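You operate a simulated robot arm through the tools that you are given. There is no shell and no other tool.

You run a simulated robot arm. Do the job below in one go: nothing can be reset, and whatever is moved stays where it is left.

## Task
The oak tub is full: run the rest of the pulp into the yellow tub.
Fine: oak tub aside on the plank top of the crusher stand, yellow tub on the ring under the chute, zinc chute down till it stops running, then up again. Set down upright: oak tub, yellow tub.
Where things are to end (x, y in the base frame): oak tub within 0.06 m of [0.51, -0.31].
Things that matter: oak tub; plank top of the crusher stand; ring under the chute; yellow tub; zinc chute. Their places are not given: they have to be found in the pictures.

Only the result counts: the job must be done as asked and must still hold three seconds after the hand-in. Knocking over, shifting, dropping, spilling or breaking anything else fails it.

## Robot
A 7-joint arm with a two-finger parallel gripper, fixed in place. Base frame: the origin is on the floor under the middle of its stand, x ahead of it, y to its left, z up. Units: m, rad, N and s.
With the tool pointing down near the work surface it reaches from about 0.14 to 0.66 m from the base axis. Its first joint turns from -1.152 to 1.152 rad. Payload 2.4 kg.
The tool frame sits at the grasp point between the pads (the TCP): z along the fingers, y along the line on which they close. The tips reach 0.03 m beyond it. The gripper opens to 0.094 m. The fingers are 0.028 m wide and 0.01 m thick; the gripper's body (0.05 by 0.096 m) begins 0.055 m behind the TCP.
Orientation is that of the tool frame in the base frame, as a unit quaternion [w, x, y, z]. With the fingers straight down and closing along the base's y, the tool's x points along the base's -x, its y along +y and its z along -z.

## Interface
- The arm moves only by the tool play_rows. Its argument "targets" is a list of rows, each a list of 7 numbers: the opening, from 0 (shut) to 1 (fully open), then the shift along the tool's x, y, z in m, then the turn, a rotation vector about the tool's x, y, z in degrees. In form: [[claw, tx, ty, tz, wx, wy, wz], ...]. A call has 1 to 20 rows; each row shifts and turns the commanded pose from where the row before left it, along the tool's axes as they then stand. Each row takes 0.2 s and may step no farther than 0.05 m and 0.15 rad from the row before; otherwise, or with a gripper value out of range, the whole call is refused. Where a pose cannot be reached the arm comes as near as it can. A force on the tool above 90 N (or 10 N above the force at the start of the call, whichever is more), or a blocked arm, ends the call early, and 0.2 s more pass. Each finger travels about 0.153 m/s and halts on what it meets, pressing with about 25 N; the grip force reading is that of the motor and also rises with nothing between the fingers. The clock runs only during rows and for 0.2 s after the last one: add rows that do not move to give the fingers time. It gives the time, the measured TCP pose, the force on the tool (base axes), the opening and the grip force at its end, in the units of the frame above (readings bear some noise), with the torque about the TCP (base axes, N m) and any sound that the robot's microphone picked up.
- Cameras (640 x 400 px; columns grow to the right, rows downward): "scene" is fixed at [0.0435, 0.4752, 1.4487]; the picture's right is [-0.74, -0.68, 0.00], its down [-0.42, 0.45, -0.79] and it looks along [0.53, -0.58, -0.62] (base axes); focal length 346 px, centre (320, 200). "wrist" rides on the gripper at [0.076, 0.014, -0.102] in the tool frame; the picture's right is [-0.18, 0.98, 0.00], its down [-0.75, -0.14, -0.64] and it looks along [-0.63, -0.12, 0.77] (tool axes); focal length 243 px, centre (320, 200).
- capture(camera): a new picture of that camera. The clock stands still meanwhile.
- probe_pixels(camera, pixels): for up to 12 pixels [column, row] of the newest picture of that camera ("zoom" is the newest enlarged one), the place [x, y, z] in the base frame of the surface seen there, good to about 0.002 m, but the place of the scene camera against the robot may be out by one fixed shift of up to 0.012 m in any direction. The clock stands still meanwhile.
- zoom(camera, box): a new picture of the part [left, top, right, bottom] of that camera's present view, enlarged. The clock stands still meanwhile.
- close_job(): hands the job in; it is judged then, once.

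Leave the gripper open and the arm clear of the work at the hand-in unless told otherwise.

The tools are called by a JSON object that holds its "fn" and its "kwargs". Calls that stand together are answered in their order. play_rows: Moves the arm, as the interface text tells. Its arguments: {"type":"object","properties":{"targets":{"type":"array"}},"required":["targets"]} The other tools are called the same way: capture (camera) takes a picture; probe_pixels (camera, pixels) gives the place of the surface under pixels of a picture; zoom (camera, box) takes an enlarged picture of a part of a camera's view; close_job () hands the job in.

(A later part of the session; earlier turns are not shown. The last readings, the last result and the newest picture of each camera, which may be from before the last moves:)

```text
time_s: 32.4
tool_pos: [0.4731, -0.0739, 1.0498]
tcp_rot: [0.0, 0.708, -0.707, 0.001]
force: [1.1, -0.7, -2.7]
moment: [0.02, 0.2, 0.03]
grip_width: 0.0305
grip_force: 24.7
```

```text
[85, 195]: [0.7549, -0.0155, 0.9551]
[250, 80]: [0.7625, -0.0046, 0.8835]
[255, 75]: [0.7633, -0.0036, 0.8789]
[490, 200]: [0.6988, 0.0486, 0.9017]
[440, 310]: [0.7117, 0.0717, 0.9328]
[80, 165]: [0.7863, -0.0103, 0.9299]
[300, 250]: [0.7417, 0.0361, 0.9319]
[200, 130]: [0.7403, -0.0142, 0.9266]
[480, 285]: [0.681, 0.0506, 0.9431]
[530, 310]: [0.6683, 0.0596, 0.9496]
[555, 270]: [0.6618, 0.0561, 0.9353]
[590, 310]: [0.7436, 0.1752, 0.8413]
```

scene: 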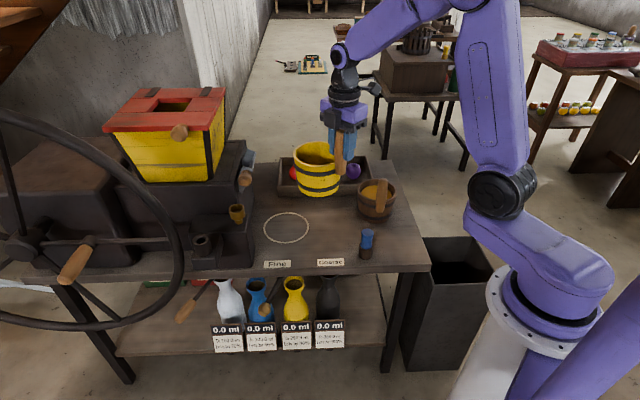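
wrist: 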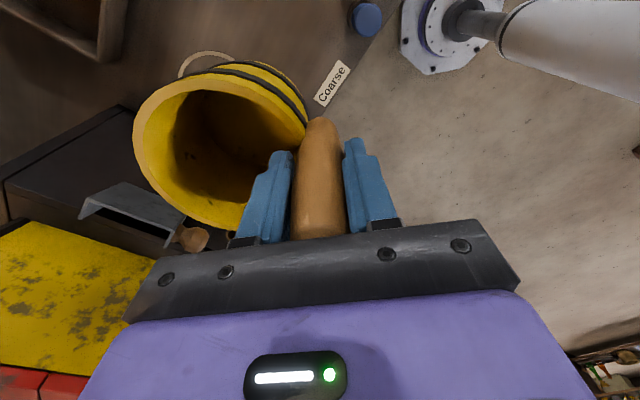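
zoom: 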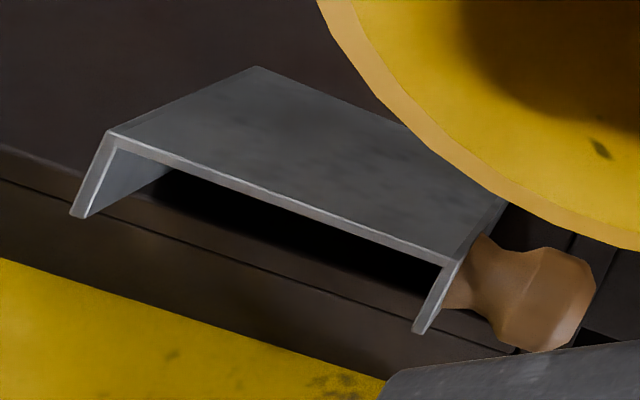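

The knob's neck and cap show clearly at zoom (470,275) and (550,300). I'll probe more points of knob, lip corners and block edge.

{"fn": "probe_pixels", "kwargs": {"camera": "zoom", "pixels": [[445, 260], [113, 137], [425, 325], [78, 212], [540, 345], [505, 325], [592, 268], [575, 335], [545, 252], [460, 300], [475, 245], [565, 300]]}}

{"fn": "probe_pixels", "kwargs": {"camera": "zoom", "pixels": [[20, 150], [15, 175], [500, 360], [510, 340], [300, 300], [50, 100], [575, 240], [620, 260], [520, 340], [350, 310], [200, 240], [605, 340]]}}

```text
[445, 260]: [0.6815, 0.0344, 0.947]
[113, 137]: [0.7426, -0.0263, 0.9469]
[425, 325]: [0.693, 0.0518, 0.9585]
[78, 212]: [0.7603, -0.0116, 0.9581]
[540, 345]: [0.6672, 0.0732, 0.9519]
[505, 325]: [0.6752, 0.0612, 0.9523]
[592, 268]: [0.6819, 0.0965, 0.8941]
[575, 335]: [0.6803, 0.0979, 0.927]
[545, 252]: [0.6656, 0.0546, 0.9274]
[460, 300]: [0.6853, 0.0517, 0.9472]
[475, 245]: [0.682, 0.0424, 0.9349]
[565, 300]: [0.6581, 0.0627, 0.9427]
```

```text
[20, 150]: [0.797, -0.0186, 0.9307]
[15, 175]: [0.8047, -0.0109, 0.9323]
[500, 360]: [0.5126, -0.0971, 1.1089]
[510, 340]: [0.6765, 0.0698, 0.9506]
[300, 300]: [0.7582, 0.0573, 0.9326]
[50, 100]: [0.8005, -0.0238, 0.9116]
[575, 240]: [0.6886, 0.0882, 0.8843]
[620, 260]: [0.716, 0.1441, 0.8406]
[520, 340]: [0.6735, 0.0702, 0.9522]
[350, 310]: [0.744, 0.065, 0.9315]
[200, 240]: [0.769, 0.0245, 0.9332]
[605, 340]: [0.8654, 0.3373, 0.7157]
```

Knob cap: centre about 0.0885 m from the ring centre toward the crusher at z≈0.9355, radius ≈0.0165, only 1 cm from the block face. Next I'll carry the yellow tub toward the ring, staying 1.5 cm short of the chute.

{"fn": "play_rows", "kwargs": {"targets": [[0, -0.0022, -0.012, 0, 0, 0, 0], [0, -0.0023, -0.02, 0, 0, 0, 0], [0, -0.0023, -0.022, 0, 0, 0, 0], [0, -0.0023, -0.022, 0, 0, 0, 0], [0, -0.0022, -0.02, 0, 0, 0, 0], [0, -0.0022, -0.012, 0, 0, 0, 0], [0, 0, 0, 0, 0, 0, 0], [0, 0, 0, 0, 0, 0, 0]]}}

{"fn": "capture", "kwargs": {"camera": "scene"}}

{"fn": "capture", "kwargs": {"camera": "wrist"}}

```text
time_s: 34.2
tool_pos: [0.5832, -0.0594, 1.0497]
tcp_rot: [0.0, 0.707, -0.707, 0.001]
force: [-0.1, 0.7, -3.5]
moment: [0.02, 0.21, -0.03]
grip_width: 0.0305
grip_force: 24.9
```

```text
taken
```

scene: 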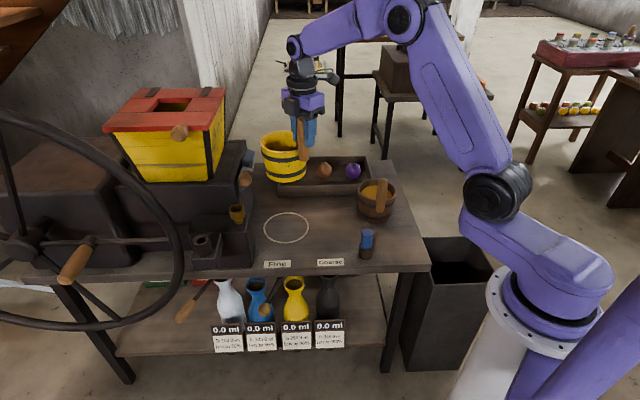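

```text
taken
```

wrist: 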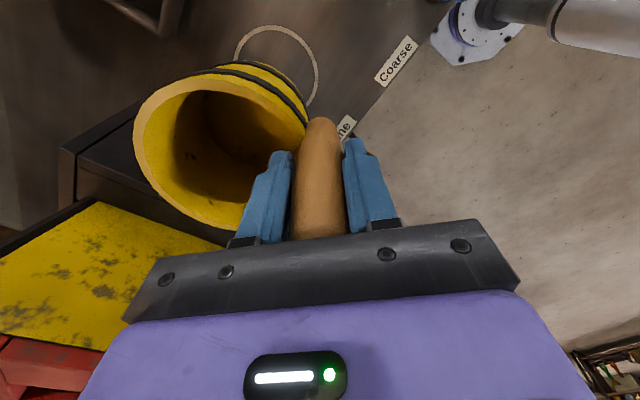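

The tub is in the air just short of the ring's position. I'll check the rim and visible ring outline from the wrist camera to verify the offset.

{"fn": "probe_pixels", "kwargs": {"camera": "wrist", "pixels": [[140, 140], [165, 95], [165, 195], [200, 215], [148, 170], [238, 55], [255, 35], [275, 28], [298, 40], [313, 62], [314, 90], [400, 50]]}}

```text
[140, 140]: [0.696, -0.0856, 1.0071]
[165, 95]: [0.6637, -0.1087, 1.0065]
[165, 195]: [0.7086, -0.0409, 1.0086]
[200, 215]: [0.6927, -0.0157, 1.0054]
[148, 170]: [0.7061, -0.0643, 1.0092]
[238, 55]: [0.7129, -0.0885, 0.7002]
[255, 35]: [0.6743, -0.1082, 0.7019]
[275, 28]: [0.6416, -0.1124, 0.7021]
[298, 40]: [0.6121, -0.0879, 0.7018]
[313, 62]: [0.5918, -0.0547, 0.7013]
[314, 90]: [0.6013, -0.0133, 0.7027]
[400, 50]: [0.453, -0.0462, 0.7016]
```

Tub centre is (0.651,-0.053) and ring centre (0.660,-0.0455), just as planned. I'll lower until the tub is about 5 cm above the ring.

{"fn": "play_rows", "kwargs": {"targets": [[0, 0, 0, 0.01, 0, 0, 0], [0, 0, 0, 0.018, 0, 0, 0], [0, 0, 0, 0.018, 0, 0, 0], [0, 0, 0, 0.018, 0, 0, 0], [0, 0, 0, 0.018, 0, 0, 0], [0, 0, 0, 0.018, 0, 0, 0], [0, 0, 0, 0.018, 0, 0, 0], [0, 0, 0, 0.018, 0, 0, 0], [0, 0, 0, 0.018, 0, 0, 0], [0, 0, 0, 0.009, 0, 0, 0], [0, 0, 0, 0, 0, 0, 0], [0, 0, 0, 0, 0, 0, 0]]}}

{"fn": "zoom", "kwargs": {"camera": "scene", "box": [220, 120, 400, 250]}}

```text
time_s: 36.8
tool_pos: [0.5824, -0.0597, 0.8871]
tcp_rot: [0.0, -0.707, 0.707, 0.0]
force: [-0.1, -0.2, -3.1]
moment: [-0.03, 0.25, -0.02]
grip_width: 0.0304
grip_force: 24.6
```

```text
3.08 times, centred on (310, 185) of scene
```

zoom: 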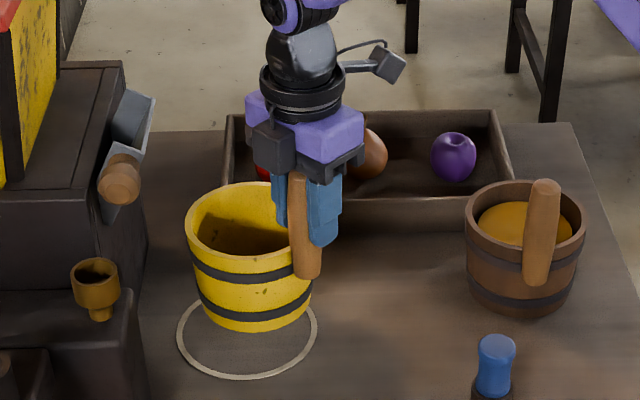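

Level, 5 cm up. I'll shift the last centimetre over the ring centre and lower to a few millimetres above.

{"fn": "play_rows", "kwargs": {"targets": [[0, -0.005, -0.005, 0, 0, 0, 0], [0, -0.0048, -0.0045, 0, 0, 0, 0], [0, 0, 0, 0.012, 0, 0, 0], [0, 0, 0, 0.014, 0, 0, 0], [0, 0, 0, 0.01, 0, 0, 0], [0, 0, 0, 0.006, 0, 0, 0], [0, 0, 0, 0.003, 0, 0, 0], [0, 0, 0, 0, 0, 0, 0], [0, 0, 0, 0, 0, 0, 0]]}}

{"fn": "capture", "kwargs": {"camera": "wrist"}}

{"fn": "zoom", "kwargs": {"camera": "scene", "box": [220, 140, 360, 250]}}

```text
time_s: 38.8
tool_pos: [0.5908, -0.0505, 0.8419]
tcp_rot: [0.0, -0.707, 0.707, 0.0]
force: [-0.6, 1.0, -3.5]
moment: [-0.06, 0.23, -0.02]
grip_width: 0.0306
grip_force: 25.6
```

```text
taken
```

wrist: 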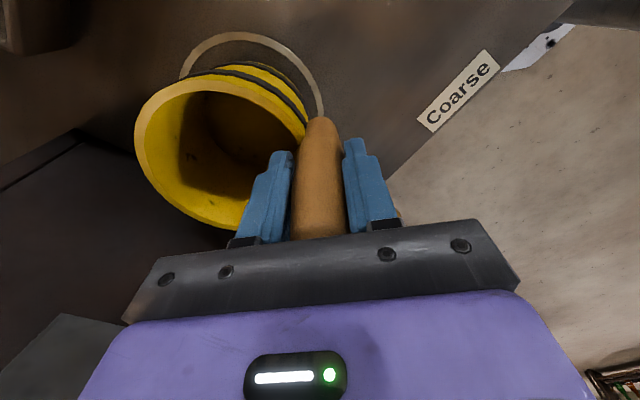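

```text
3.64 times, centred on (290, 195) of scene
```

zoom: 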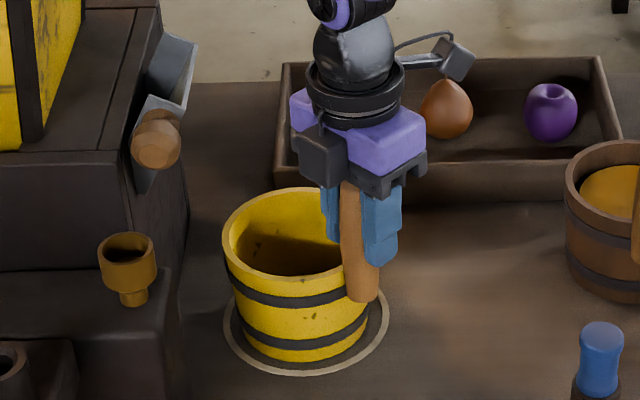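

The tub looks centred over the ring, about 5 mm up. I'll ease it down until the load comes off.

{"fn": "play_rows", "kwargs": {"targets": [[0, 0, 0, 0.002, 0, 0, 0], [0, 0, 0, 0.0015, 0, 0, 0], [0, 0, 0, 0.001, 0, 0, 0], [0, 0, 0, 0, 0, 0, 0]]}}

```text
time_s: 39.8
tool_pos: [0.5912, -0.0499, 0.8396]
tcp_rot: [-0.001, 0.707, -0.707, 0.001]
force: [-8.1, -0.5, 20.8]
moment: [0.05, 0.63, -0.03]
grip_width: 0.0308
grip_force: 25.2
```

It is down and I'm pressing at about 21 N, so I'll ease back up 1.5 mm.

{"fn": "play_rows", "kwargs": {"targets": [[0, 0, 0, -0.001, 0, 0, 0], [0, 0, 0, -0.0008, 0, 0, 0], [0, 0, 0, 0, 0, 0, 0]]}}

```text
time_s: 40.6
tool_pos: [0.5915, -0.048, 0.8394]
tcp_rot: [0.0, -0.707, 0.707, 0.0]
force: [0.6, -2.4, 2.9]
moment: [-0.1, -0.25, -0.18]
grip_width: 0.0304
grip_force: 25.3
```

The load is light now (about 3 N), so the tub stands. I'll open the fingers and go straight up.

{"fn": "play_rows", "kwargs": {"targets": [[0.3, 0, 0, 0, 0, 0, 0], [0.6, 0, 0, 0, 0, 0, 0], [1, 0, 0, 0, 0, 0, 0], [1, 0, 0, 0, 0, 0, 0], [1, 0, 0, -0.02, 0, 0, 0], [1, 0, 0, -0.04, 0, 0, 0], [1, 0, 0, -0.04, 0, 0, 0], [1, 0, 0, -0.04, 0, 0, 0], [1, 0, 0, -0.04, 0, 0, 0], [1, 0, 0, 0, 0, 0, 0]]}}

{"fn": "capture", "kwargs": {"camera": "wrist"}}

{"fn": "zoom", "kwargs": {"camera": "scene", "box": [220, 140, 400, 250]}}

```text
time_s: 42.8
tool_pos: [0.5928, -0.0494, 1.0237]
tcp_rot: [0.001, -0.707, 0.707, 0.0]
force: [0.5, 0.6, -0.4]
moment: [0.0, -0.01, 0.01]
grip_width: 0.0941
grip_force: 0.0
```

```text
taken
```

wrist: 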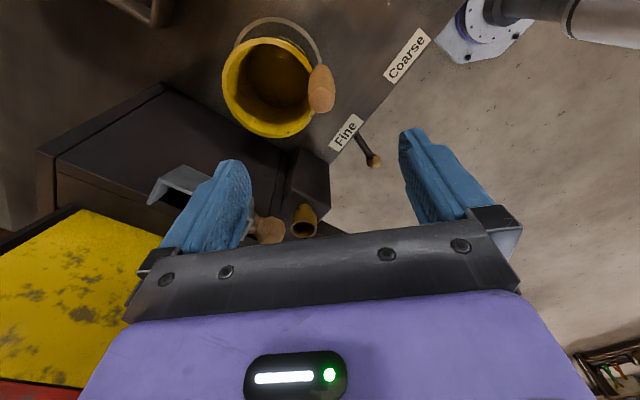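

```text
3.56 times, centred on (310, 195) of scene
```

zoom: 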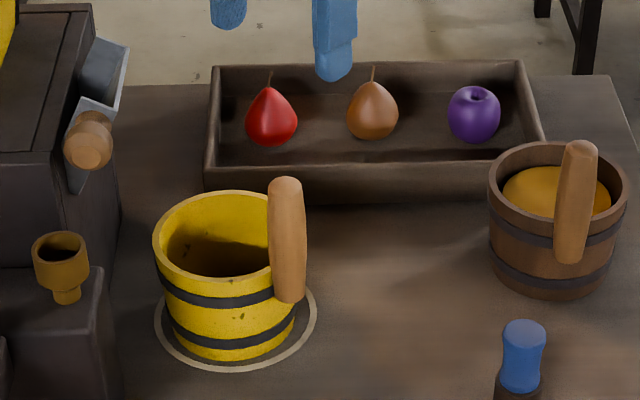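

The yellow tub stands upright inside the ring. I'll measure its rim against the ring to confirm the centring.

{"fn": "zoom", "kwargs": {"camera": "wrist", "box": [200, 5, 360, 150]}}

{"fn": "probe_pixels", "kwargs": {"camera": "wrist", "pixels": [[224, 85], [232, 112], [255, 132], [290, 134], [312, 112], [242, 50], [268, 40], [300, 52], [238, 38], [268, 19], [300, 25], [318, 55]]}}

```text
2.76 times, centred on (280, 78) of wrist
```

zoom: 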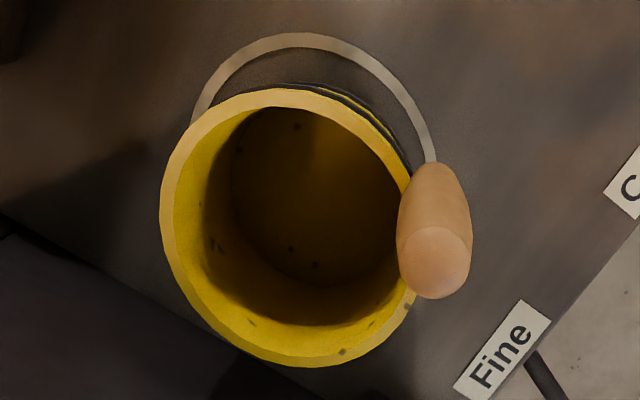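

```text
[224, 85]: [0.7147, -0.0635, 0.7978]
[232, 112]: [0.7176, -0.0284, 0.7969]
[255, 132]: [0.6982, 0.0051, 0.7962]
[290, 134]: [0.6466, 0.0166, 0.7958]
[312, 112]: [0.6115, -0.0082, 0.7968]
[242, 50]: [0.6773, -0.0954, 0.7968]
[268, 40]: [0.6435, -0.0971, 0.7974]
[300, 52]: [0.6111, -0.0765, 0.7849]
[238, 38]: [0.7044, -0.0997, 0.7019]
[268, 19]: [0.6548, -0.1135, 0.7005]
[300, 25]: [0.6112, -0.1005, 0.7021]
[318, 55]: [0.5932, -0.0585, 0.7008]
```

The tub is within about 4 mm of the ring centre, which is fine. Before working on the chute I'll check how close the hopper and other tall parts are, by probing the scene at the hopper (222,150), (224,95) and around.

{"fn": "capture", "kwargs": {"camera": "scene"}}

{"fn": "probe_pixels", "kwargs": {"camera": "scene", "pixels": [[215, 175], [221, 150], [224, 100], [224, 90], [205, 125], [182, 133], [245, 150], [237, 208], [237, 215], [250, 222], [205, 240], [178, 250]]}}

```text
taken
```

scene: 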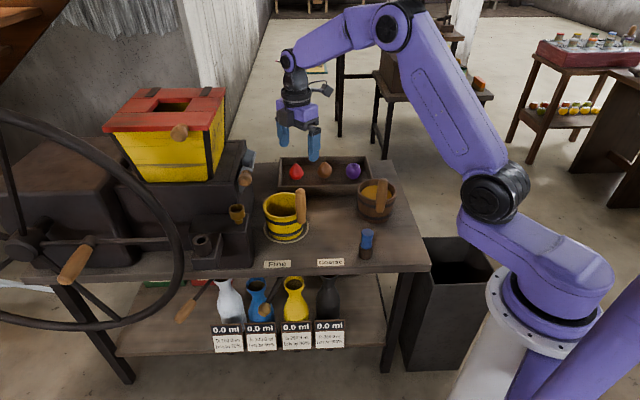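

```text
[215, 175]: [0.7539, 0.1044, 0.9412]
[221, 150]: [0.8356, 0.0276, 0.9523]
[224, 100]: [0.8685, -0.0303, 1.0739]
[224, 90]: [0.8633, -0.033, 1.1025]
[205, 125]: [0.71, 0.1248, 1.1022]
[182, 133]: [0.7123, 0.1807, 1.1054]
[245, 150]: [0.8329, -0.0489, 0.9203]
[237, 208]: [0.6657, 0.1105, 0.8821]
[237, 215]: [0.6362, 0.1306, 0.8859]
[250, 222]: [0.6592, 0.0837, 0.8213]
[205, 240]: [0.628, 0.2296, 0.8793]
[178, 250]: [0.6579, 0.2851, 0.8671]
```

The hopper's right face is at about 0.15 m from the ring centre in the crusher direction, so a wide-open gripper can hook the knob with its far finger while the hand keeps clear. I'll turn the gripper 135.5° back (closing line across the knob) while staying at this height.

{"fn": "play_rows", "kwargs": {"targets": [[1, 0, 0, 0, 0, 0, 8.47], [1, 0, 0, 0, 0, 0, 8.47], [1, 0, 0, 0, 0, 0, 8.47], [1, 0, 0, 0, 0, 0, 8.47], [1, 0, 0, 0, 0, 0, 8.47], [1, 0, 0, 0, 0, 0, 8.47], [1, 0, 0, 0, 0, 0, 8.47], [1, 0, 0, 0, 0, 0, 8.47], [1, 0, 0, 0, 0, 0, 8.47], [1, 0, 0, 0, 0, 0, 8.47], [1, 0, 0, 0, 0, 0, 8.47], [1, 0, 0, 0, 0, 0, 8.47], [1, 0, 0, 0, 0, 0, 8.47], [1, 0, 0, 0, 0, 0, 8.47], [1, 0, 0, 0, 0, 0, 8.47], [1, 0, 0, 0, 0, 0, 8.47], [1, 0, 0, 0, 0, 0, 0]]}}

{"fn": "capture", "kwargs": {"camera": "wrist"}}

```text
time_s: 46.4
tool_pos: [0.5918, -0.0501, 1.0209]
tcp_rot: [0.0, 0.387, 0.922, 0.0]
force: [-0.2, -0.5, 0.0]
moment: [-0.01, 0.02, 0.0]
grip_width: 0.0942
grip_force: 0.2
```

```text
taken
```

wrist: 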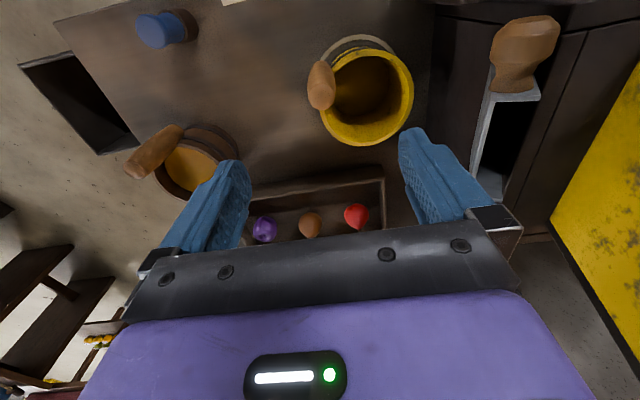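

The wrist camera now looks across the tubs with the knob at (520,50) and chute at (505,130). I'll enlarge and probe the knob once more for exact position.

{"fn": "zoom", "kwargs": {"camera": "wrist", "box": [440, 5, 600, 105]}}

{"fn": "probe_pixels", "kwargs": {"camera": "zoom", "pixels": [[210, 140], [320, 60], [430, 70], [455, 110], [410, 240], [320, 140], [250, 310], [310, 340], [380, 350], [230, 240], [480, 160], [560, 60]]}}

```text
4.00 times, centred on (520, 55) of wrist
```

zoom: 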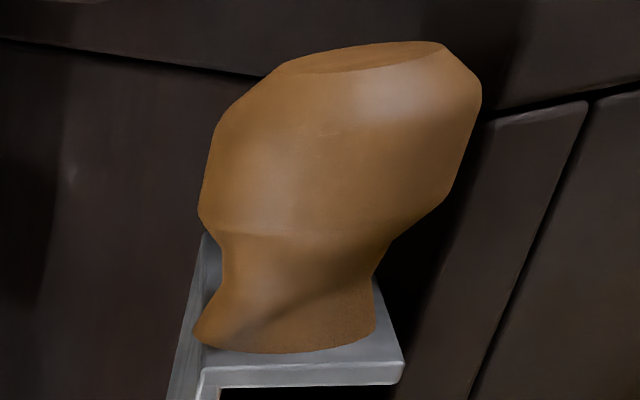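

```text
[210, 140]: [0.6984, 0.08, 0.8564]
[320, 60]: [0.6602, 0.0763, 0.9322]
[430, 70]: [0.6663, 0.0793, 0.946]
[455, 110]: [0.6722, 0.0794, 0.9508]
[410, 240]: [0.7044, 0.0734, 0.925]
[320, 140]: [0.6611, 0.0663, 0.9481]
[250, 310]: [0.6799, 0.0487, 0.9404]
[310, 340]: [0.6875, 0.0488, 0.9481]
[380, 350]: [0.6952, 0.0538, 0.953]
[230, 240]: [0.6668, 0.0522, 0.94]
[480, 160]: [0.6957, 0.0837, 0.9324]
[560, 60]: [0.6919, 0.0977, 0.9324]
```

Knob cap confirmed (centre ≈0.0885 toward crusher, 0.075 toward the front, z 0.9355). I'll move above it with the gripper fully open, so the far finger will come down between knob and hopper, above the block's top.

{"fn": "play_rows", "kwargs": {"targets": [[1, 0.0095, 0.038, 0, 0, 0, 0], [1, 0.0095, 0.038, 0, 0, 0, 0], [1, 0.0095, 0.0378, 0, 0, 0, 0], [1, 0, 0, 0.015, 0, 0, 0], [1, 0, 0, 0, 0, 0, 0], [1, 0, 0, 0, 0, 0, 0]]}}

{"fn": "capture", "kwargs": {"camera": "wrist"}}

{"fn": "zoom", "kwargs": {"camera": "scene", "box": [180, 100, 340, 230]}}

```text
time_s: 47.8
tool_pos: [0.6523, 0.0494, 1.0041]
tcp_rot: [0.0, 0.387, 0.922, 0.0]
force: [0.0, 0.0, -0.7]
moment: [-0.01, 0.0, 0.01]
grip_width: 0.0939
grip_force: 0.0
```

```text
taken
```

wrist: 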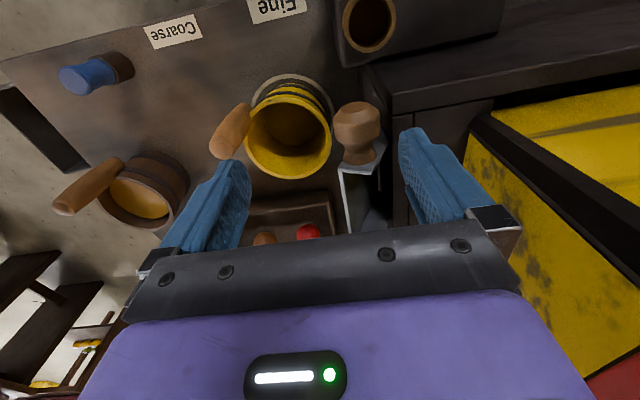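

```text
3.08 times, centred on (260, 165) of scene
```

zoom: 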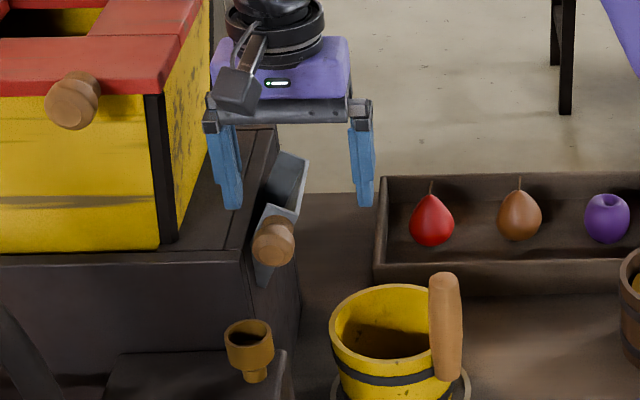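

Position is right: the far finger is over the block beside the knob, and the hand clears the hopper. I'll lower 3.4 cm so the tips sit about 8 mm above the block's top, beside the knob.

{"fn": "play_rows", "kwargs": {"targets": [[1, 0, 0, 0.012, 0, 0, 0], [1, 0, 0, 0.012, 0, 0, 0], [1, 0, 0, 0.01, 0, 0, 0], [1, 0, 0, 0, 0, 0, 0]]}}

{"fn": "capture", "kwargs": {"camera": "wrist"}}

{"fn": "zoom", "kwargs": {"camera": "scene", "box": [200, 120, 320, 220]}}

```text
time_s: 48.8
tool_pos: [0.6529, 0.0507, 0.9712]
tcp_rot: [0.0, 0.387, 0.922, -0.001]
force: [0.2, -0.3, 0.1]
moment: [0.02, -0.03, 0.0]
grip_width: 0.0939
grip_force: 0.1
```

```text
taken
```

wrist: 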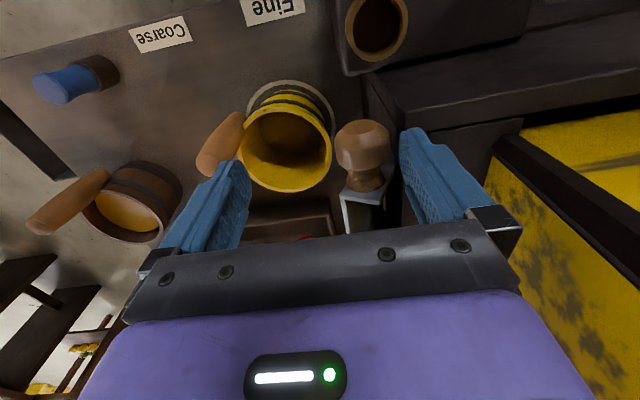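

```text
4.00 times, centred on (260, 170) of scene
```

zoom: 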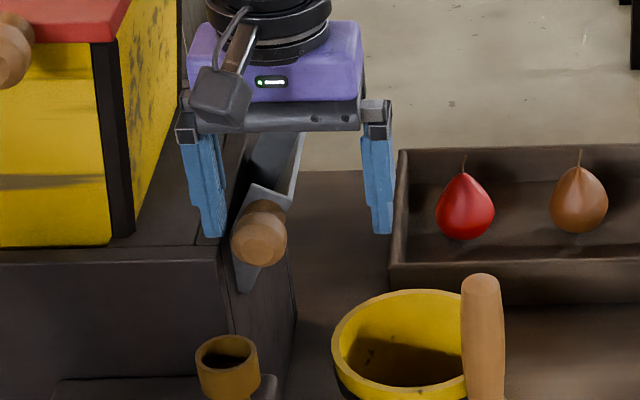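

The far finger stands behind the knob with a few mm gap. I'll pull it gently toward the tub (away from the crusher) about 2 cm, following the hinge arc slightly downward.

{"fn": "play_rows", "kwargs": {"targets": [[1, 0, -0.006, 0, 0, 0, 0], [1, 0, -0.006, 0.001, 0, 0, 0], [1, 0, -0.006, 0.002, 0, 0, 0], [1, 0, -0.005, 0.003, 0, 0, 0]]}}

{"fn": "capture", "kwargs": {"camera": "wrist"}}

{"fn": "zoom", "kwargs": {"camera": "scene", "box": [200, 120, 320, 220]}}

```text
time_s: 49.8
tool_pos: [0.6365, 0.0346, 0.9646]
tcp_rot: [0.0, 0.387, 0.922, -0.001]
force: [0.4, 0.3, -1.2]
moment: [0.04, -0.02, 0.02]
grip_width: 0.0941
grip_force: 0.1
```

```text
taken
```

wrist: 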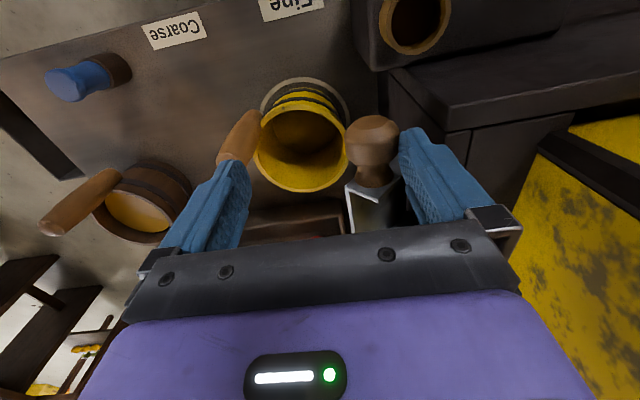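

```text
4.00 times, centred on (260, 170) of scene
```

zoom: 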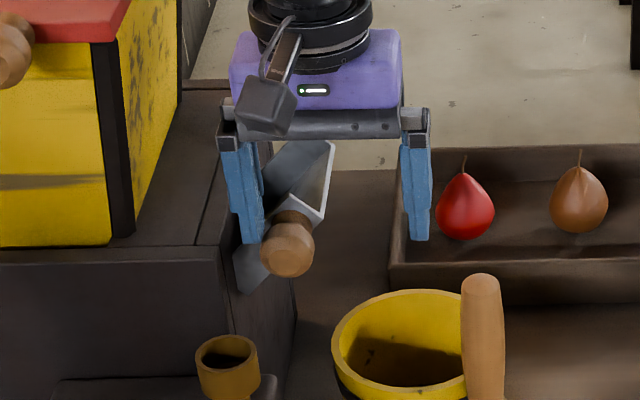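

The chute turns easily (about 1 N). I'll narrow the fork so the near finger stays away from the tub's handle, shifting the hand to keep the far finger on the knob.

{"fn": "play_rows", "kwargs": {"targets": [[0.78, 0, 0.0103, 0, 0, 0, 0], [0.56, 0, 0.0103, 0, 0, 0, 0], [0.56, 0, 0, 0, 0, 0, 0]]}}

{"fn": "capture", "kwargs": {"camera": "wrist"}}

```text
time_s: 50.6
tool_pos: [0.652, 0.0487, 0.9655]
tcp_rot: [-0.001, 0.386, 0.922, 0.0]
force: [-0.1, -0.3, 0.2]
moment: [-0.05, -0.01, 0.0]
grip_width: 0.0525
grip_force: 0.0
```

```text
taken
```

wrist: 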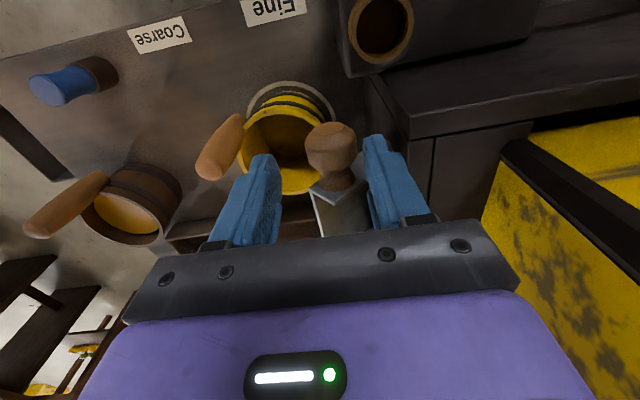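

The fork now straddles the knob. I'll follow the arc further: down about 4.5 cm and about 2.4 cm more toward the tub.

{"fn": "play_rows", "kwargs": {"targets": [[0.56, 0, 0, 0.01, 0, 0, 0], [0.56, 0, -0.006, 0.006, 0, 0, 0], [0.56, 0, -0.006, 0.007, 0, 0, 0], [0.56, 0, -0.005, 0.008, 0, 0, 0], [0.56, 0, -0.004, 0.008, 0, 0, 0]]}}

{"fn": "capture", "kwargs": {"camera": "wrist"}}

{"fn": "zoom", "kwargs": {"camera": "scene", "box": [200, 120, 320, 220]}}

```text
time_s: 51.8
tool_pos: [0.6374, 0.0338, 0.9241]
tcp_rot: [0.0, 0.387, 0.922, 0.0]
force: [-0.7, 0.7, 0.6]
moment: [0.0, -0.01, 0.03]
grip_width: 0.053
grip_force: 0.2
```

```text
taken
```

wrist: 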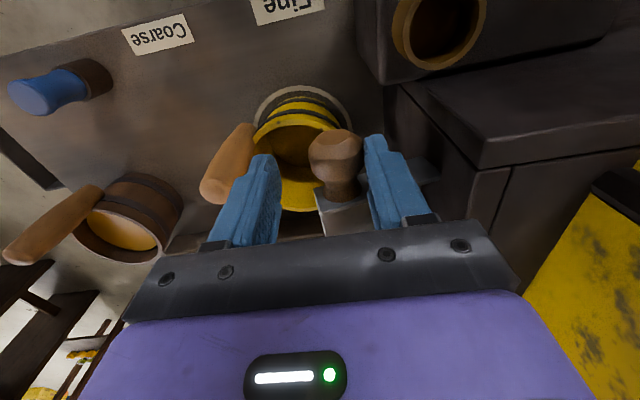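

```text
4.00 times, centred on (260, 170) of scene
```

zoom: 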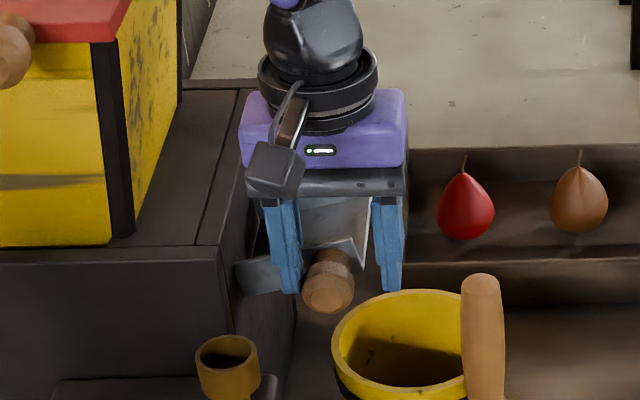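

The chute is near horizontal now. To press it down the rest of the way I'll lift the fork off the knob, close the fingers, and come over the knob's top.

{"fn": "play_rows", "kwargs": {"targets": [[0.56, 0, 0, -0.02, 0, 0, 0], [0.56, 0, 0, -0.02, 0, 0, 0], [0.2, 0, 0.005, 0, 0, 0, 0], [0, 0, 0.0045, 0, 0, 0, 0], [0, 0, 0, 0, 0, 0, 0]]}}

{"fn": "capture", "kwargs": {"camera": "wrist"}}

{"fn": "zoom", "kwargs": {"camera": "scene", "box": [200, 120, 320, 220]}}

```text
time_s: 53.0
tool_pos: [0.6444, 0.0401, 0.9657]
tcp_rot: [0.0, 0.388, 0.922, 0.0]
force: [-0.3, -0.7, -0.2]
moment: [0.02, 0.05, -0.01]
grip_width: 0.0001
grip_force: 25.1
```

```text
taken
```

wrist: 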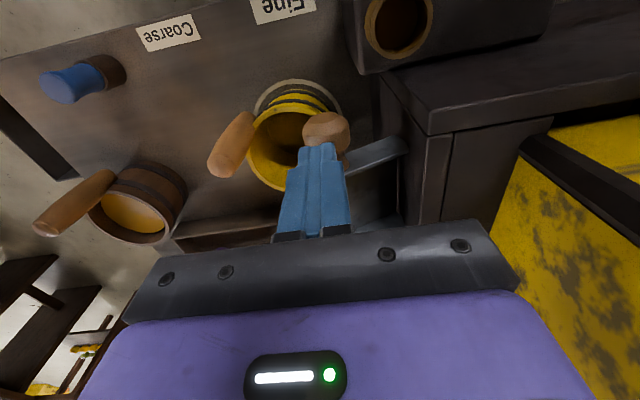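

```text
4.00 times, centred on (260, 170) of scene
```

zoom: 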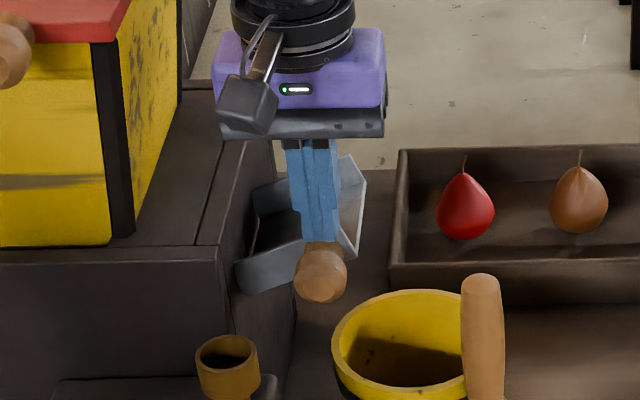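

The knob is under the closed fingers at wrist (325,130); it rose slightly when the fork left. I'll probe its position before pressing.

{"fn": "probe_pixels", "kwargs": {"camera": "wrist", "pixels": [[325, 115], [310, 125], [340, 125], [325, 132], [305, 140], [347, 140], [375, 155], [400, 145], [360, 165]]}}

```text
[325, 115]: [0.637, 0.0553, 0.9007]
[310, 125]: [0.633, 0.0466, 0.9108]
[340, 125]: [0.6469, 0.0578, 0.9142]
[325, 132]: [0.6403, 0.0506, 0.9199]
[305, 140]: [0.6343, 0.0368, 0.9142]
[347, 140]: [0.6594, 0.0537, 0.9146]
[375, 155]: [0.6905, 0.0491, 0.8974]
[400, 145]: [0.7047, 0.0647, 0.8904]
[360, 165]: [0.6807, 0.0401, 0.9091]
```

The knob's centre is about (n 0.0545, z 0.905), just under the fingertips. I'll press down in small steps and watch the force.

{"fn": "play_rows", "kwargs": {"targets": [[0, 0, 0, 0.008, 0, 0, 0], [0, 0, 0, 0.007, 0, 0, 0], [0, 0, -0.001, 0.007, 0, 0, 0], [0, 0, -0.001, 0.007, 0, 0, 0], [0, 0, -0.001, 0.007, 0, 0, 0]]}}

{"fn": "capture", "kwargs": {"camera": "wrist"}}

{"fn": "zoom", "kwargs": {"camera": "scene", "box": [200, 120, 320, 220]}}

```text
time_s: 54.2
tool_pos: [0.6409, 0.0385, 0.9303]
tcp_rot: [0.0, 0.386, 0.922, 0.0]
force: [0.3, 0.0, 0.6]
moment: [-0.02, -0.03, 0.03]
grip_width: 0.0002
grip_force: 25.3
```

```text
taken
```

wrist: 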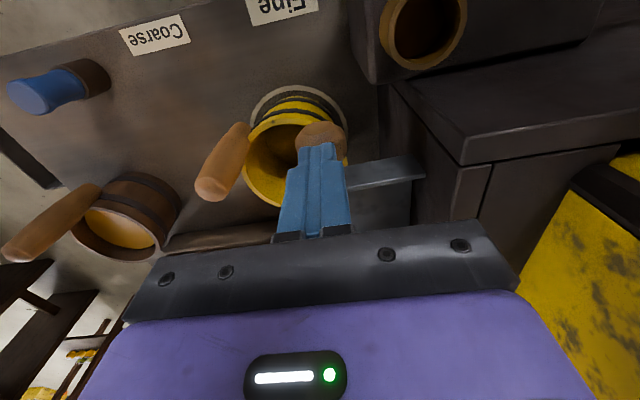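

```text
4.00 times, centred on (260, 170) of scene
```

zoom: 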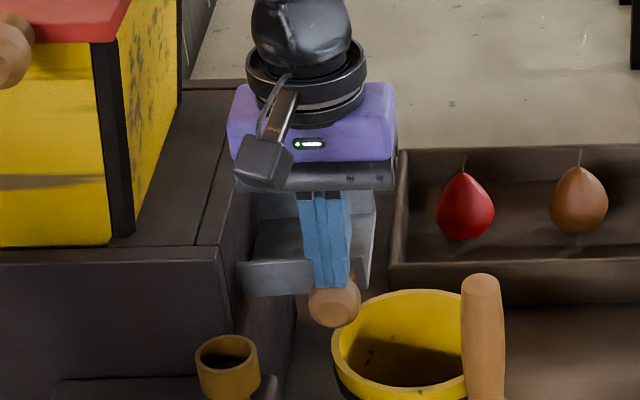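

The knob follows down with hardly any force. I'll continue pressing down.

{"fn": "play_rows", "kwargs": {"targets": [[0, 0, -0.0005, 0.007, 0, 0, 0], [0, 0, 0, 0.007, 0, 0, 0], [0, 0, 0, 0.006, 0, 0, 0]]}}

{"fn": "capture", "kwargs": {"camera": "wrist"}}

{"fn": "zoom", "kwargs": {"camera": "scene", "box": [200, 120, 320, 220]}}

```text
time_s: 55.0
tool_pos: [0.6415, 0.0382, 0.9093]
tcp_rot: [0.0, 0.387, 0.922, 0.0]
force: [-1.0, 0.0, -0.4]
moment: [0.0, 0.0, -0.01]
grip_width: 0.0
grip_force: 25.2
```

```text
taken
```

wrist: 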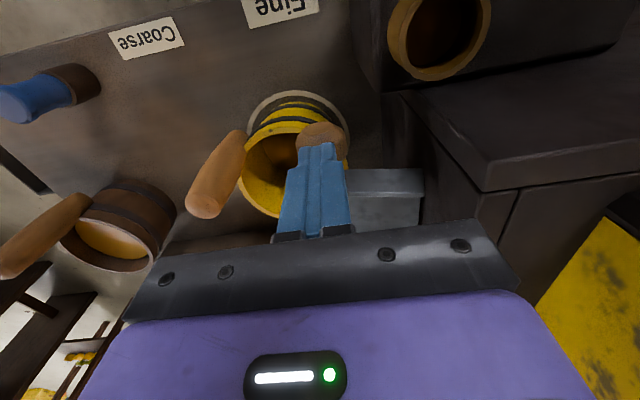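

```text
4.00 times, centred on (260, 170) of scene
```

zoom: 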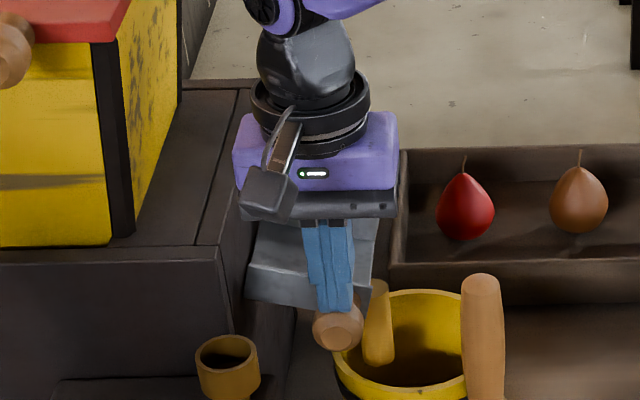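

A stream of pulp now runs from the chute into the yellow tub (zoom (378,320)). I'll hold the chute here and let it run for 2 s, then look.

{"fn": "play_rows", "kwargs": {"targets": [[0, 0, 0, 0, 0, 0, 0], [0, 0, 0, 0, 0, 0, 0], [0, 0, 0, 0, 0, 0, 0], [0, 0, 0, 0, 0, 0, 0], [0, 0, 0, 0, 0, 0, 0], [0, 0, 0, 0, 0, 0, 0], [0, 0, 0, 0, 0, 0, 0], [0, 0, 0, 0, 0, 0, 0], [0, 0, 0, 0, 0, 0, 0], [0, 0, 0, 0, 0, 0, 0]]}}

{"fn": "zoom", "kwargs": {"camera": "scene", "box": [220, 160, 340, 260]}}

{"fn": "capture", "kwargs": {"camera": "wrist"}}

```text
time_s: 57.2
tool_pos: [0.6405, 0.038, 0.91]
tcp_rot: [0.0, 0.387, 0.922, -0.001]
force: [-0.2, 0.0, -0.3]
moment: [-0.03, 0.02, -0.01]
grip_width: 0.0
grip_force: 24.9
```

```text
4.00 times, centred on (280, 210) of scene
```

zoom: 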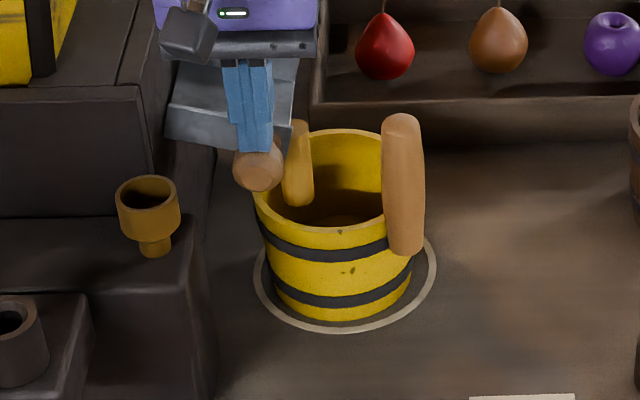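

```text
taken
```

wrist: 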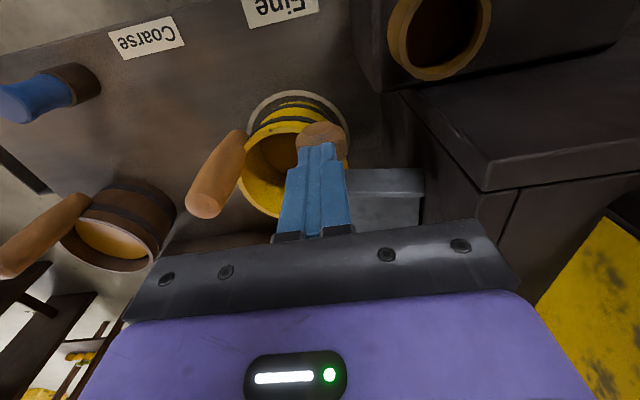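

The stream falls inside the tub and pulp starts to show on its floor at zoom (340,220). I'll wait another 4 s.

{"fn": "play_rows", "kwargs": {"targets": [[0, 0, 0, 0, 0, 0, 0], [0, 0, 0, 0, 0, 0, 0], [0, 0, 0, 0, 0, 0, 0], [0, 0, 0, 0, 0, 0, 0], [0, 0, 0, 0, 0, 0, 0], [0, 0, 0, 0, 0, 0, 0], [0, 0, 0, 0, 0, 0, 0], [0, 0, 0, 0, 0, 0, 0], [0, 0, 0, 0, 0, 0, 0], [0, 0, 0, 0, 0, 0, 0], [0, 0, 0, 0, 0, 0, 0], [0, 0, 0, 0, 0, 0, 0], [0, 0, 0, 0, 0, 0, 0], [0, 0, 0, 0, 0, 0, 0], [0, 0, 0, 0, 0, 0, 0], [0, 0, 0, 0, 0, 0, 0], [0, 0, 0, 0, 0, 0, 0], [0, 0, 0, 0, 0, 0, 0], [0, 0, 0, 0, 0, 0, 0], [0, 0, 0, 0, 0, 0, 0]]}}

{"fn": "zoom", "kwargs": {"camera": "scene", "box": [220, 160, 340, 260]}}

```text
time_s: 61.4
tool_pos: [0.6406, 0.0387, 0.9099]
tcp_rot: [0.0, 0.387, 0.922, 0.0]
force: [0.3, 0.3, -0.4]
moment: [0.03, 0.0, 0.0]
grip_width: 0.0
grip_force: 24.9
```

```text
4.00 times, centred on (280, 210) of scene
```

zoom: 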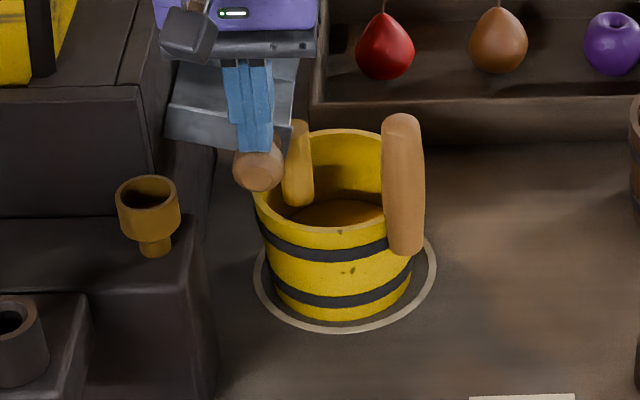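

The level is rising and the stream still runs. I'll wait another 4 s and look again.

{"fn": "play_rows", "kwargs": {"targets": [[0, 0, 0, 0, 0, 0, 0], [0, 0, 0, 0, 0, 0, 0], [0, 0, 0, 0, 0, 0, 0], [0, 0, 0, 0, 0, 0, 0], [0, 0, 0, 0, 0, 0, 0], [0, 0, 0, 0, 0, 0, 0], [0, 0, 0, 0, 0, 0, 0], [0, 0, 0, 0, 0, 0, 0], [0, 0, 0, 0, 0, 0, 0], [0, 0, 0, 0, 0, 0, 0], [0, 0, 0, 0, 0, 0, 0], [0, 0, 0, 0, 0, 0, 0], [0, 0, 0, 0, 0, 0, 0], [0, 0, 0, 0, 0, 0, 0], [0, 0, 0, 0, 0, 0, 0], [0, 0, 0, 0, 0, 0, 0], [0, 0, 0, 0, 0, 0, 0], [0, 0, 0, 0, 0, 0, 0], [0, 0, 0, 0, 0, 0, 0], [0, 0, 0, 0, 0, 0, 0]]}}

{"fn": "zoom", "kwargs": {"camera": "scene", "box": [220, 160, 340, 260]}}

```text
time_s: 65.6
tool_pos: [0.6399, 0.0384, 0.9105]
tcp_rot: [0.0, 0.387, 0.922, 0.0]
force: [0.2, -0.4, 0.4]
moment: [0.01, 0.03, 0.01]
grip_width: 0.0
grip_force: 25.0
```

```text
4.00 times, centred on (280, 210) of scene
```

zoom: 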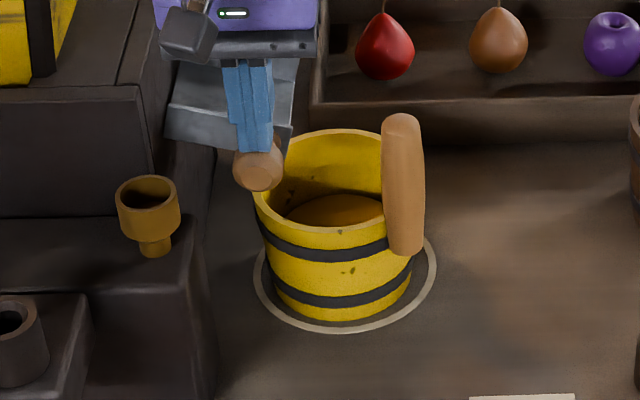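

The stream has stopped and the tub is about half full. I'll wait one more second to be sure nothing more comes.

{"fn": "play_rows", "kwargs": {"targets": [[0, 0, 0, 0, 0, 0, 0], [0, 0, 0, 0, 0, 0, 0], [0, 0, 0, 0, 0, 0, 0], [0, 0, 0, 0, 0, 0, 0], [0, 0, 0, 0, 0, 0, 0], [0, 0, 0, 0, 0, 0, 0], [0, 0, 0, 0, 0, 0, 0], [0, 0, 0, 0, 0, 0, 0]]}}

{"fn": "zoom", "kwargs": {"camera": "scene", "box": [220, 160, 340, 260]}}

{"fn": "capture", "kwargs": {"camera": "wrist"}}

```text
time_s: 67.4
tool_pos: [0.6408, 0.038, 0.9101]
tcp_rot: [-0.001, 0.387, 0.922, 0.0]
force: [0.9, -0.1, -0.4]
moment: [-0.01, 0.01, -0.01]
grip_width: 0.0
grip_force: 25.2
```

```text
4.00 times, centred on (280, 210) of scene
```

zoom: 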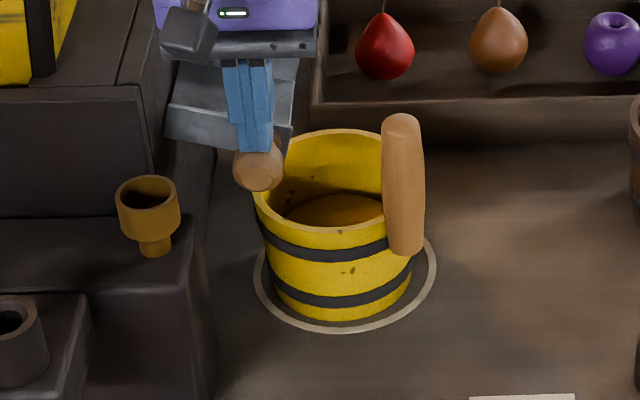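

```text
taken
```

wrist: 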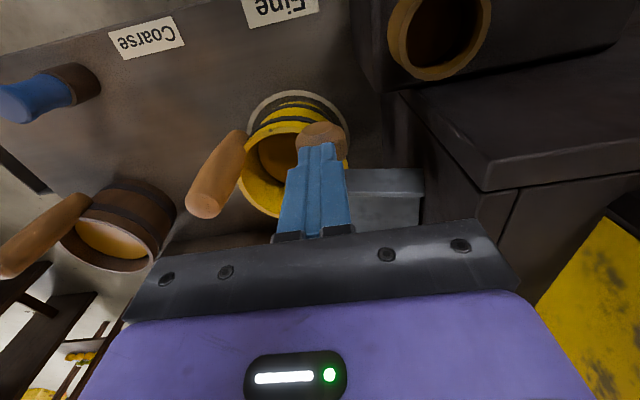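

The running has stopped for good. I'll lift the fingers 4.5 cm straight up, open to a fork, and see whether the chute stays down.

{"fn": "play_rows", "kwargs": {"targets": [[0, 0, 0, -0.02, 0, 0, 0], [0, 0, 0, -0.025, 0, 0, 0], [0.6, 0, 0, 0, 0, 0, 0], [0.6, 0, 0, 0, 0, 0, 0], [0.6, 0, 0, 0, 0, 0, 0]]}}

{"fn": "capture", "kwargs": {"camera": "wrist"}}

{"fn": "zoom", "kwargs": {"camera": "scene", "box": [200, 130, 320, 230]}}

{"fn": "probe_pixels", "kwargs": {"camera": "wrist", "pixels": [[325, 135], [325, 155], [310, 150], [345, 150], [325, 170], [325, 190], [350, 190], [310, 165]]}}

```text
time_s: 68.6
tool_pos: [0.6406, 0.0399, 0.9554]
tcp_rot: [0.0, 0.387, 0.922, 0.0]
force: [1.1, -0.5, 0.3]
moment: [0.04, -0.01, 0.0]
grip_width: 0.0564
grip_force: 0.1
```

```text
taken
```

wrist: 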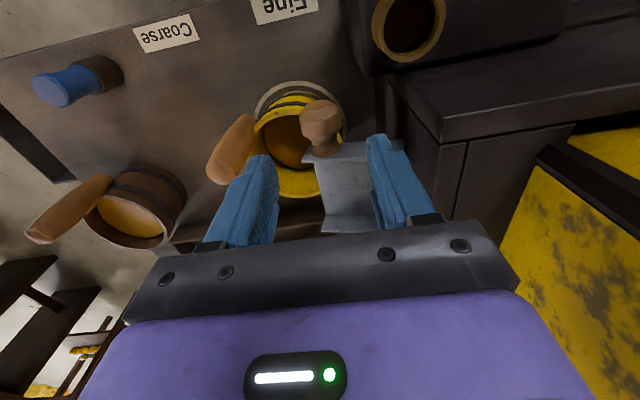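

```text
4.00 times, centred on (260, 180) of scene
```

zoom: 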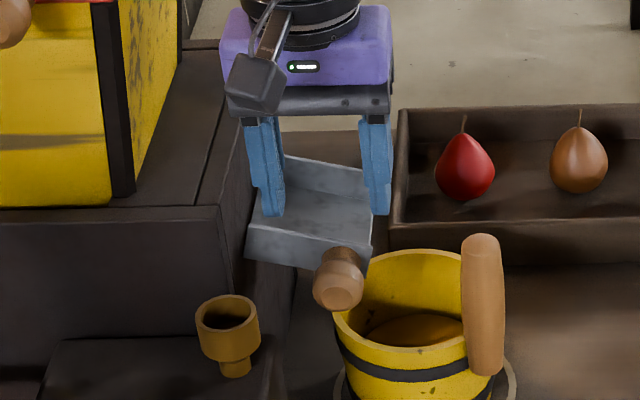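

```text
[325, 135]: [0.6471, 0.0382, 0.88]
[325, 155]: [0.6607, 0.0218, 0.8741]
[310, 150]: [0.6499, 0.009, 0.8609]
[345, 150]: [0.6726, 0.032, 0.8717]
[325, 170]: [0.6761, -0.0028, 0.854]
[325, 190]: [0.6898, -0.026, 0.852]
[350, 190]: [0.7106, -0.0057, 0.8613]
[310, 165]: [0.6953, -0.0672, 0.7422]
```

The chute stays down on its own, the knob at wrist (320,122). I'll probe the knob cap for the grip.

{"fn": "zoom", "kwargs": {"camera": "wrist", "box": [270, 85, 370, 175]}}

{"fn": "probe_pixels", "kwargs": {"camera": "wrist", "pixels": [[304, 118], [341, 118], [322, 103], [322, 112], [322, 122], [322, 130], [308, 130], [336, 130], [312, 142], [335, 142]]}}

```text
4.44 times, centred on (320, 130) of wrist
```

zoom: 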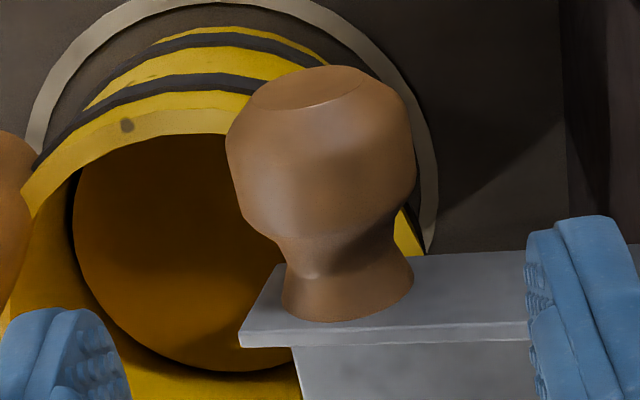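

```text
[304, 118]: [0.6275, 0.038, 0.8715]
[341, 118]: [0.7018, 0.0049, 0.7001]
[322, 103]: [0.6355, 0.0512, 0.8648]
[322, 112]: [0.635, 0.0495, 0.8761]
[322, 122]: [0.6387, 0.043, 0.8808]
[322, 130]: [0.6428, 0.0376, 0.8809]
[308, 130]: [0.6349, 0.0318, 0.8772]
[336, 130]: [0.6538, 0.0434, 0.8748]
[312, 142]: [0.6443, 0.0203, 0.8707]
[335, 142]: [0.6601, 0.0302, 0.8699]
```

The knob centre is at about n 0.0475, z 0.8645. I'll lower the open fork around it (tips at about 0.822, above the rim and clear of the lower block) and then close on the knob.

{"fn": "play_rows", "kwargs": {"targets": [[0.6, -0.0045, 0.001, 0.03, 0, 0, 0], [0.6, 0, 0, 0.03, 0, 0, 0], [0.6, 0, 0, 0.025, 0, 0, 0], [0.6, 0, 0, 0.018, 0, 0, 0], [0.6, 0, 0, 0, 0, 0, 0]]}}

{"fn": "capture", "kwargs": {"camera": "wrist"}}

{"fn": "zoom", "kwargs": {"camera": "scene", "box": [200, 130, 320, 230]}}

```text
time_s: 69.8
tool_pos: [0.6444, 0.0365, 0.8509]
tcp_rot: [0.0, 0.387, 0.922, 0.0]
force: [1.8, 1.1, 0.5]
moment: [-0.01, 0.0, -0.02]
grip_width: 0.0568
grip_force: 0.0
```

```text
taken
```

wrist: 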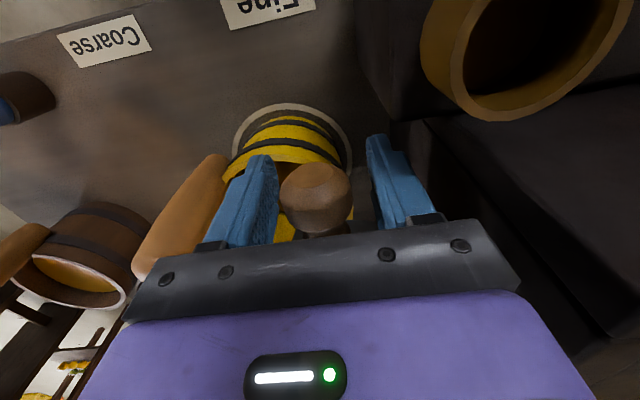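

```text
4.00 times, centred on (260, 180) of scene
```

zoom: 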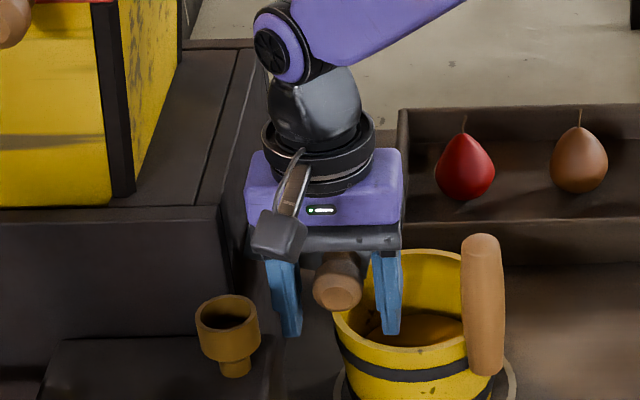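

The knob sits between the fingers, free of the tub and block. I'll close on it and check.

{"fn": "play_rows", "kwargs": {"targets": [[0.4, 0, 0, 0, 0, 0, 0], [0.3, 0, 0, 0, 0, 0, 0], [0, 0, 0, 0, 0, 0, 0], [0, 0, 0, 0, 0, 0, 0]]}}

```text
time_s: 70.8
tool_pos: [0.6446, 0.0346, 0.851]
tcp_rot: [0.0, 0.387, 0.922, -0.001]
force: [-4.0, -3.6, -5.3]
moment: [-0.1, 0.14, 0.63]
grip_width: 0.0371
grip_force: 44.9
```

The knob is gripped (opening 0.037). I'll raise it along the hinge arc, slowly at first, watching the force.

{"fn": "play_rows", "kwargs": {"targets": [[0, 0, -0.0005, -0.005, 0, 0, 0], [0, 0, -0.001, -0.006, 0, 0, 0], [0, 0, -0.0005, -0.006, 0, 0, 0]]}}

{"fn": "capture", "kwargs": {"camera": "wrist"}}

{"fn": "zoom", "kwargs": {"camera": "scene", "box": [200, 130, 320, 230]}}

```text
time_s: 71.6
tool_pos: [0.6425, 0.0355, 0.8685]
tcp_rot: [0.001, 0.386, 0.923, 0.001]
force: [9.4, 0.2, -10.4]
moment: [-0.26, 0.53, 0.47]
grip_width: 0.0376
grip_force: 45.2
```

```text
taken
```

wrist: 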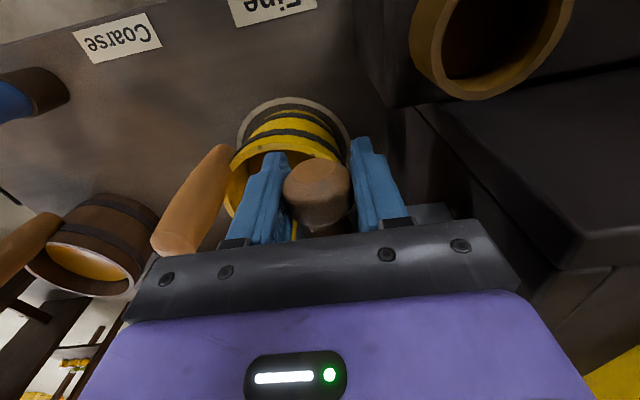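

```text
4.00 times, centred on (260, 180) of scene
```

zoom: 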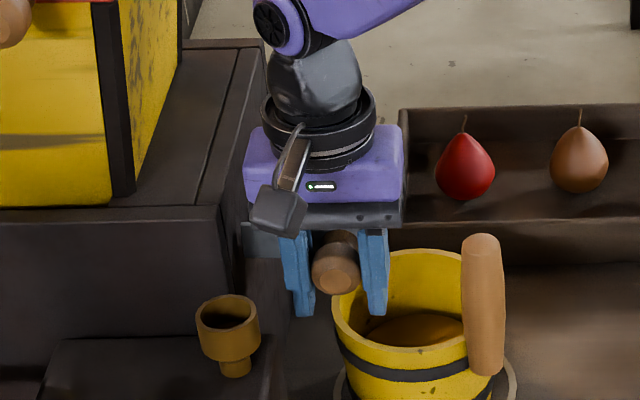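

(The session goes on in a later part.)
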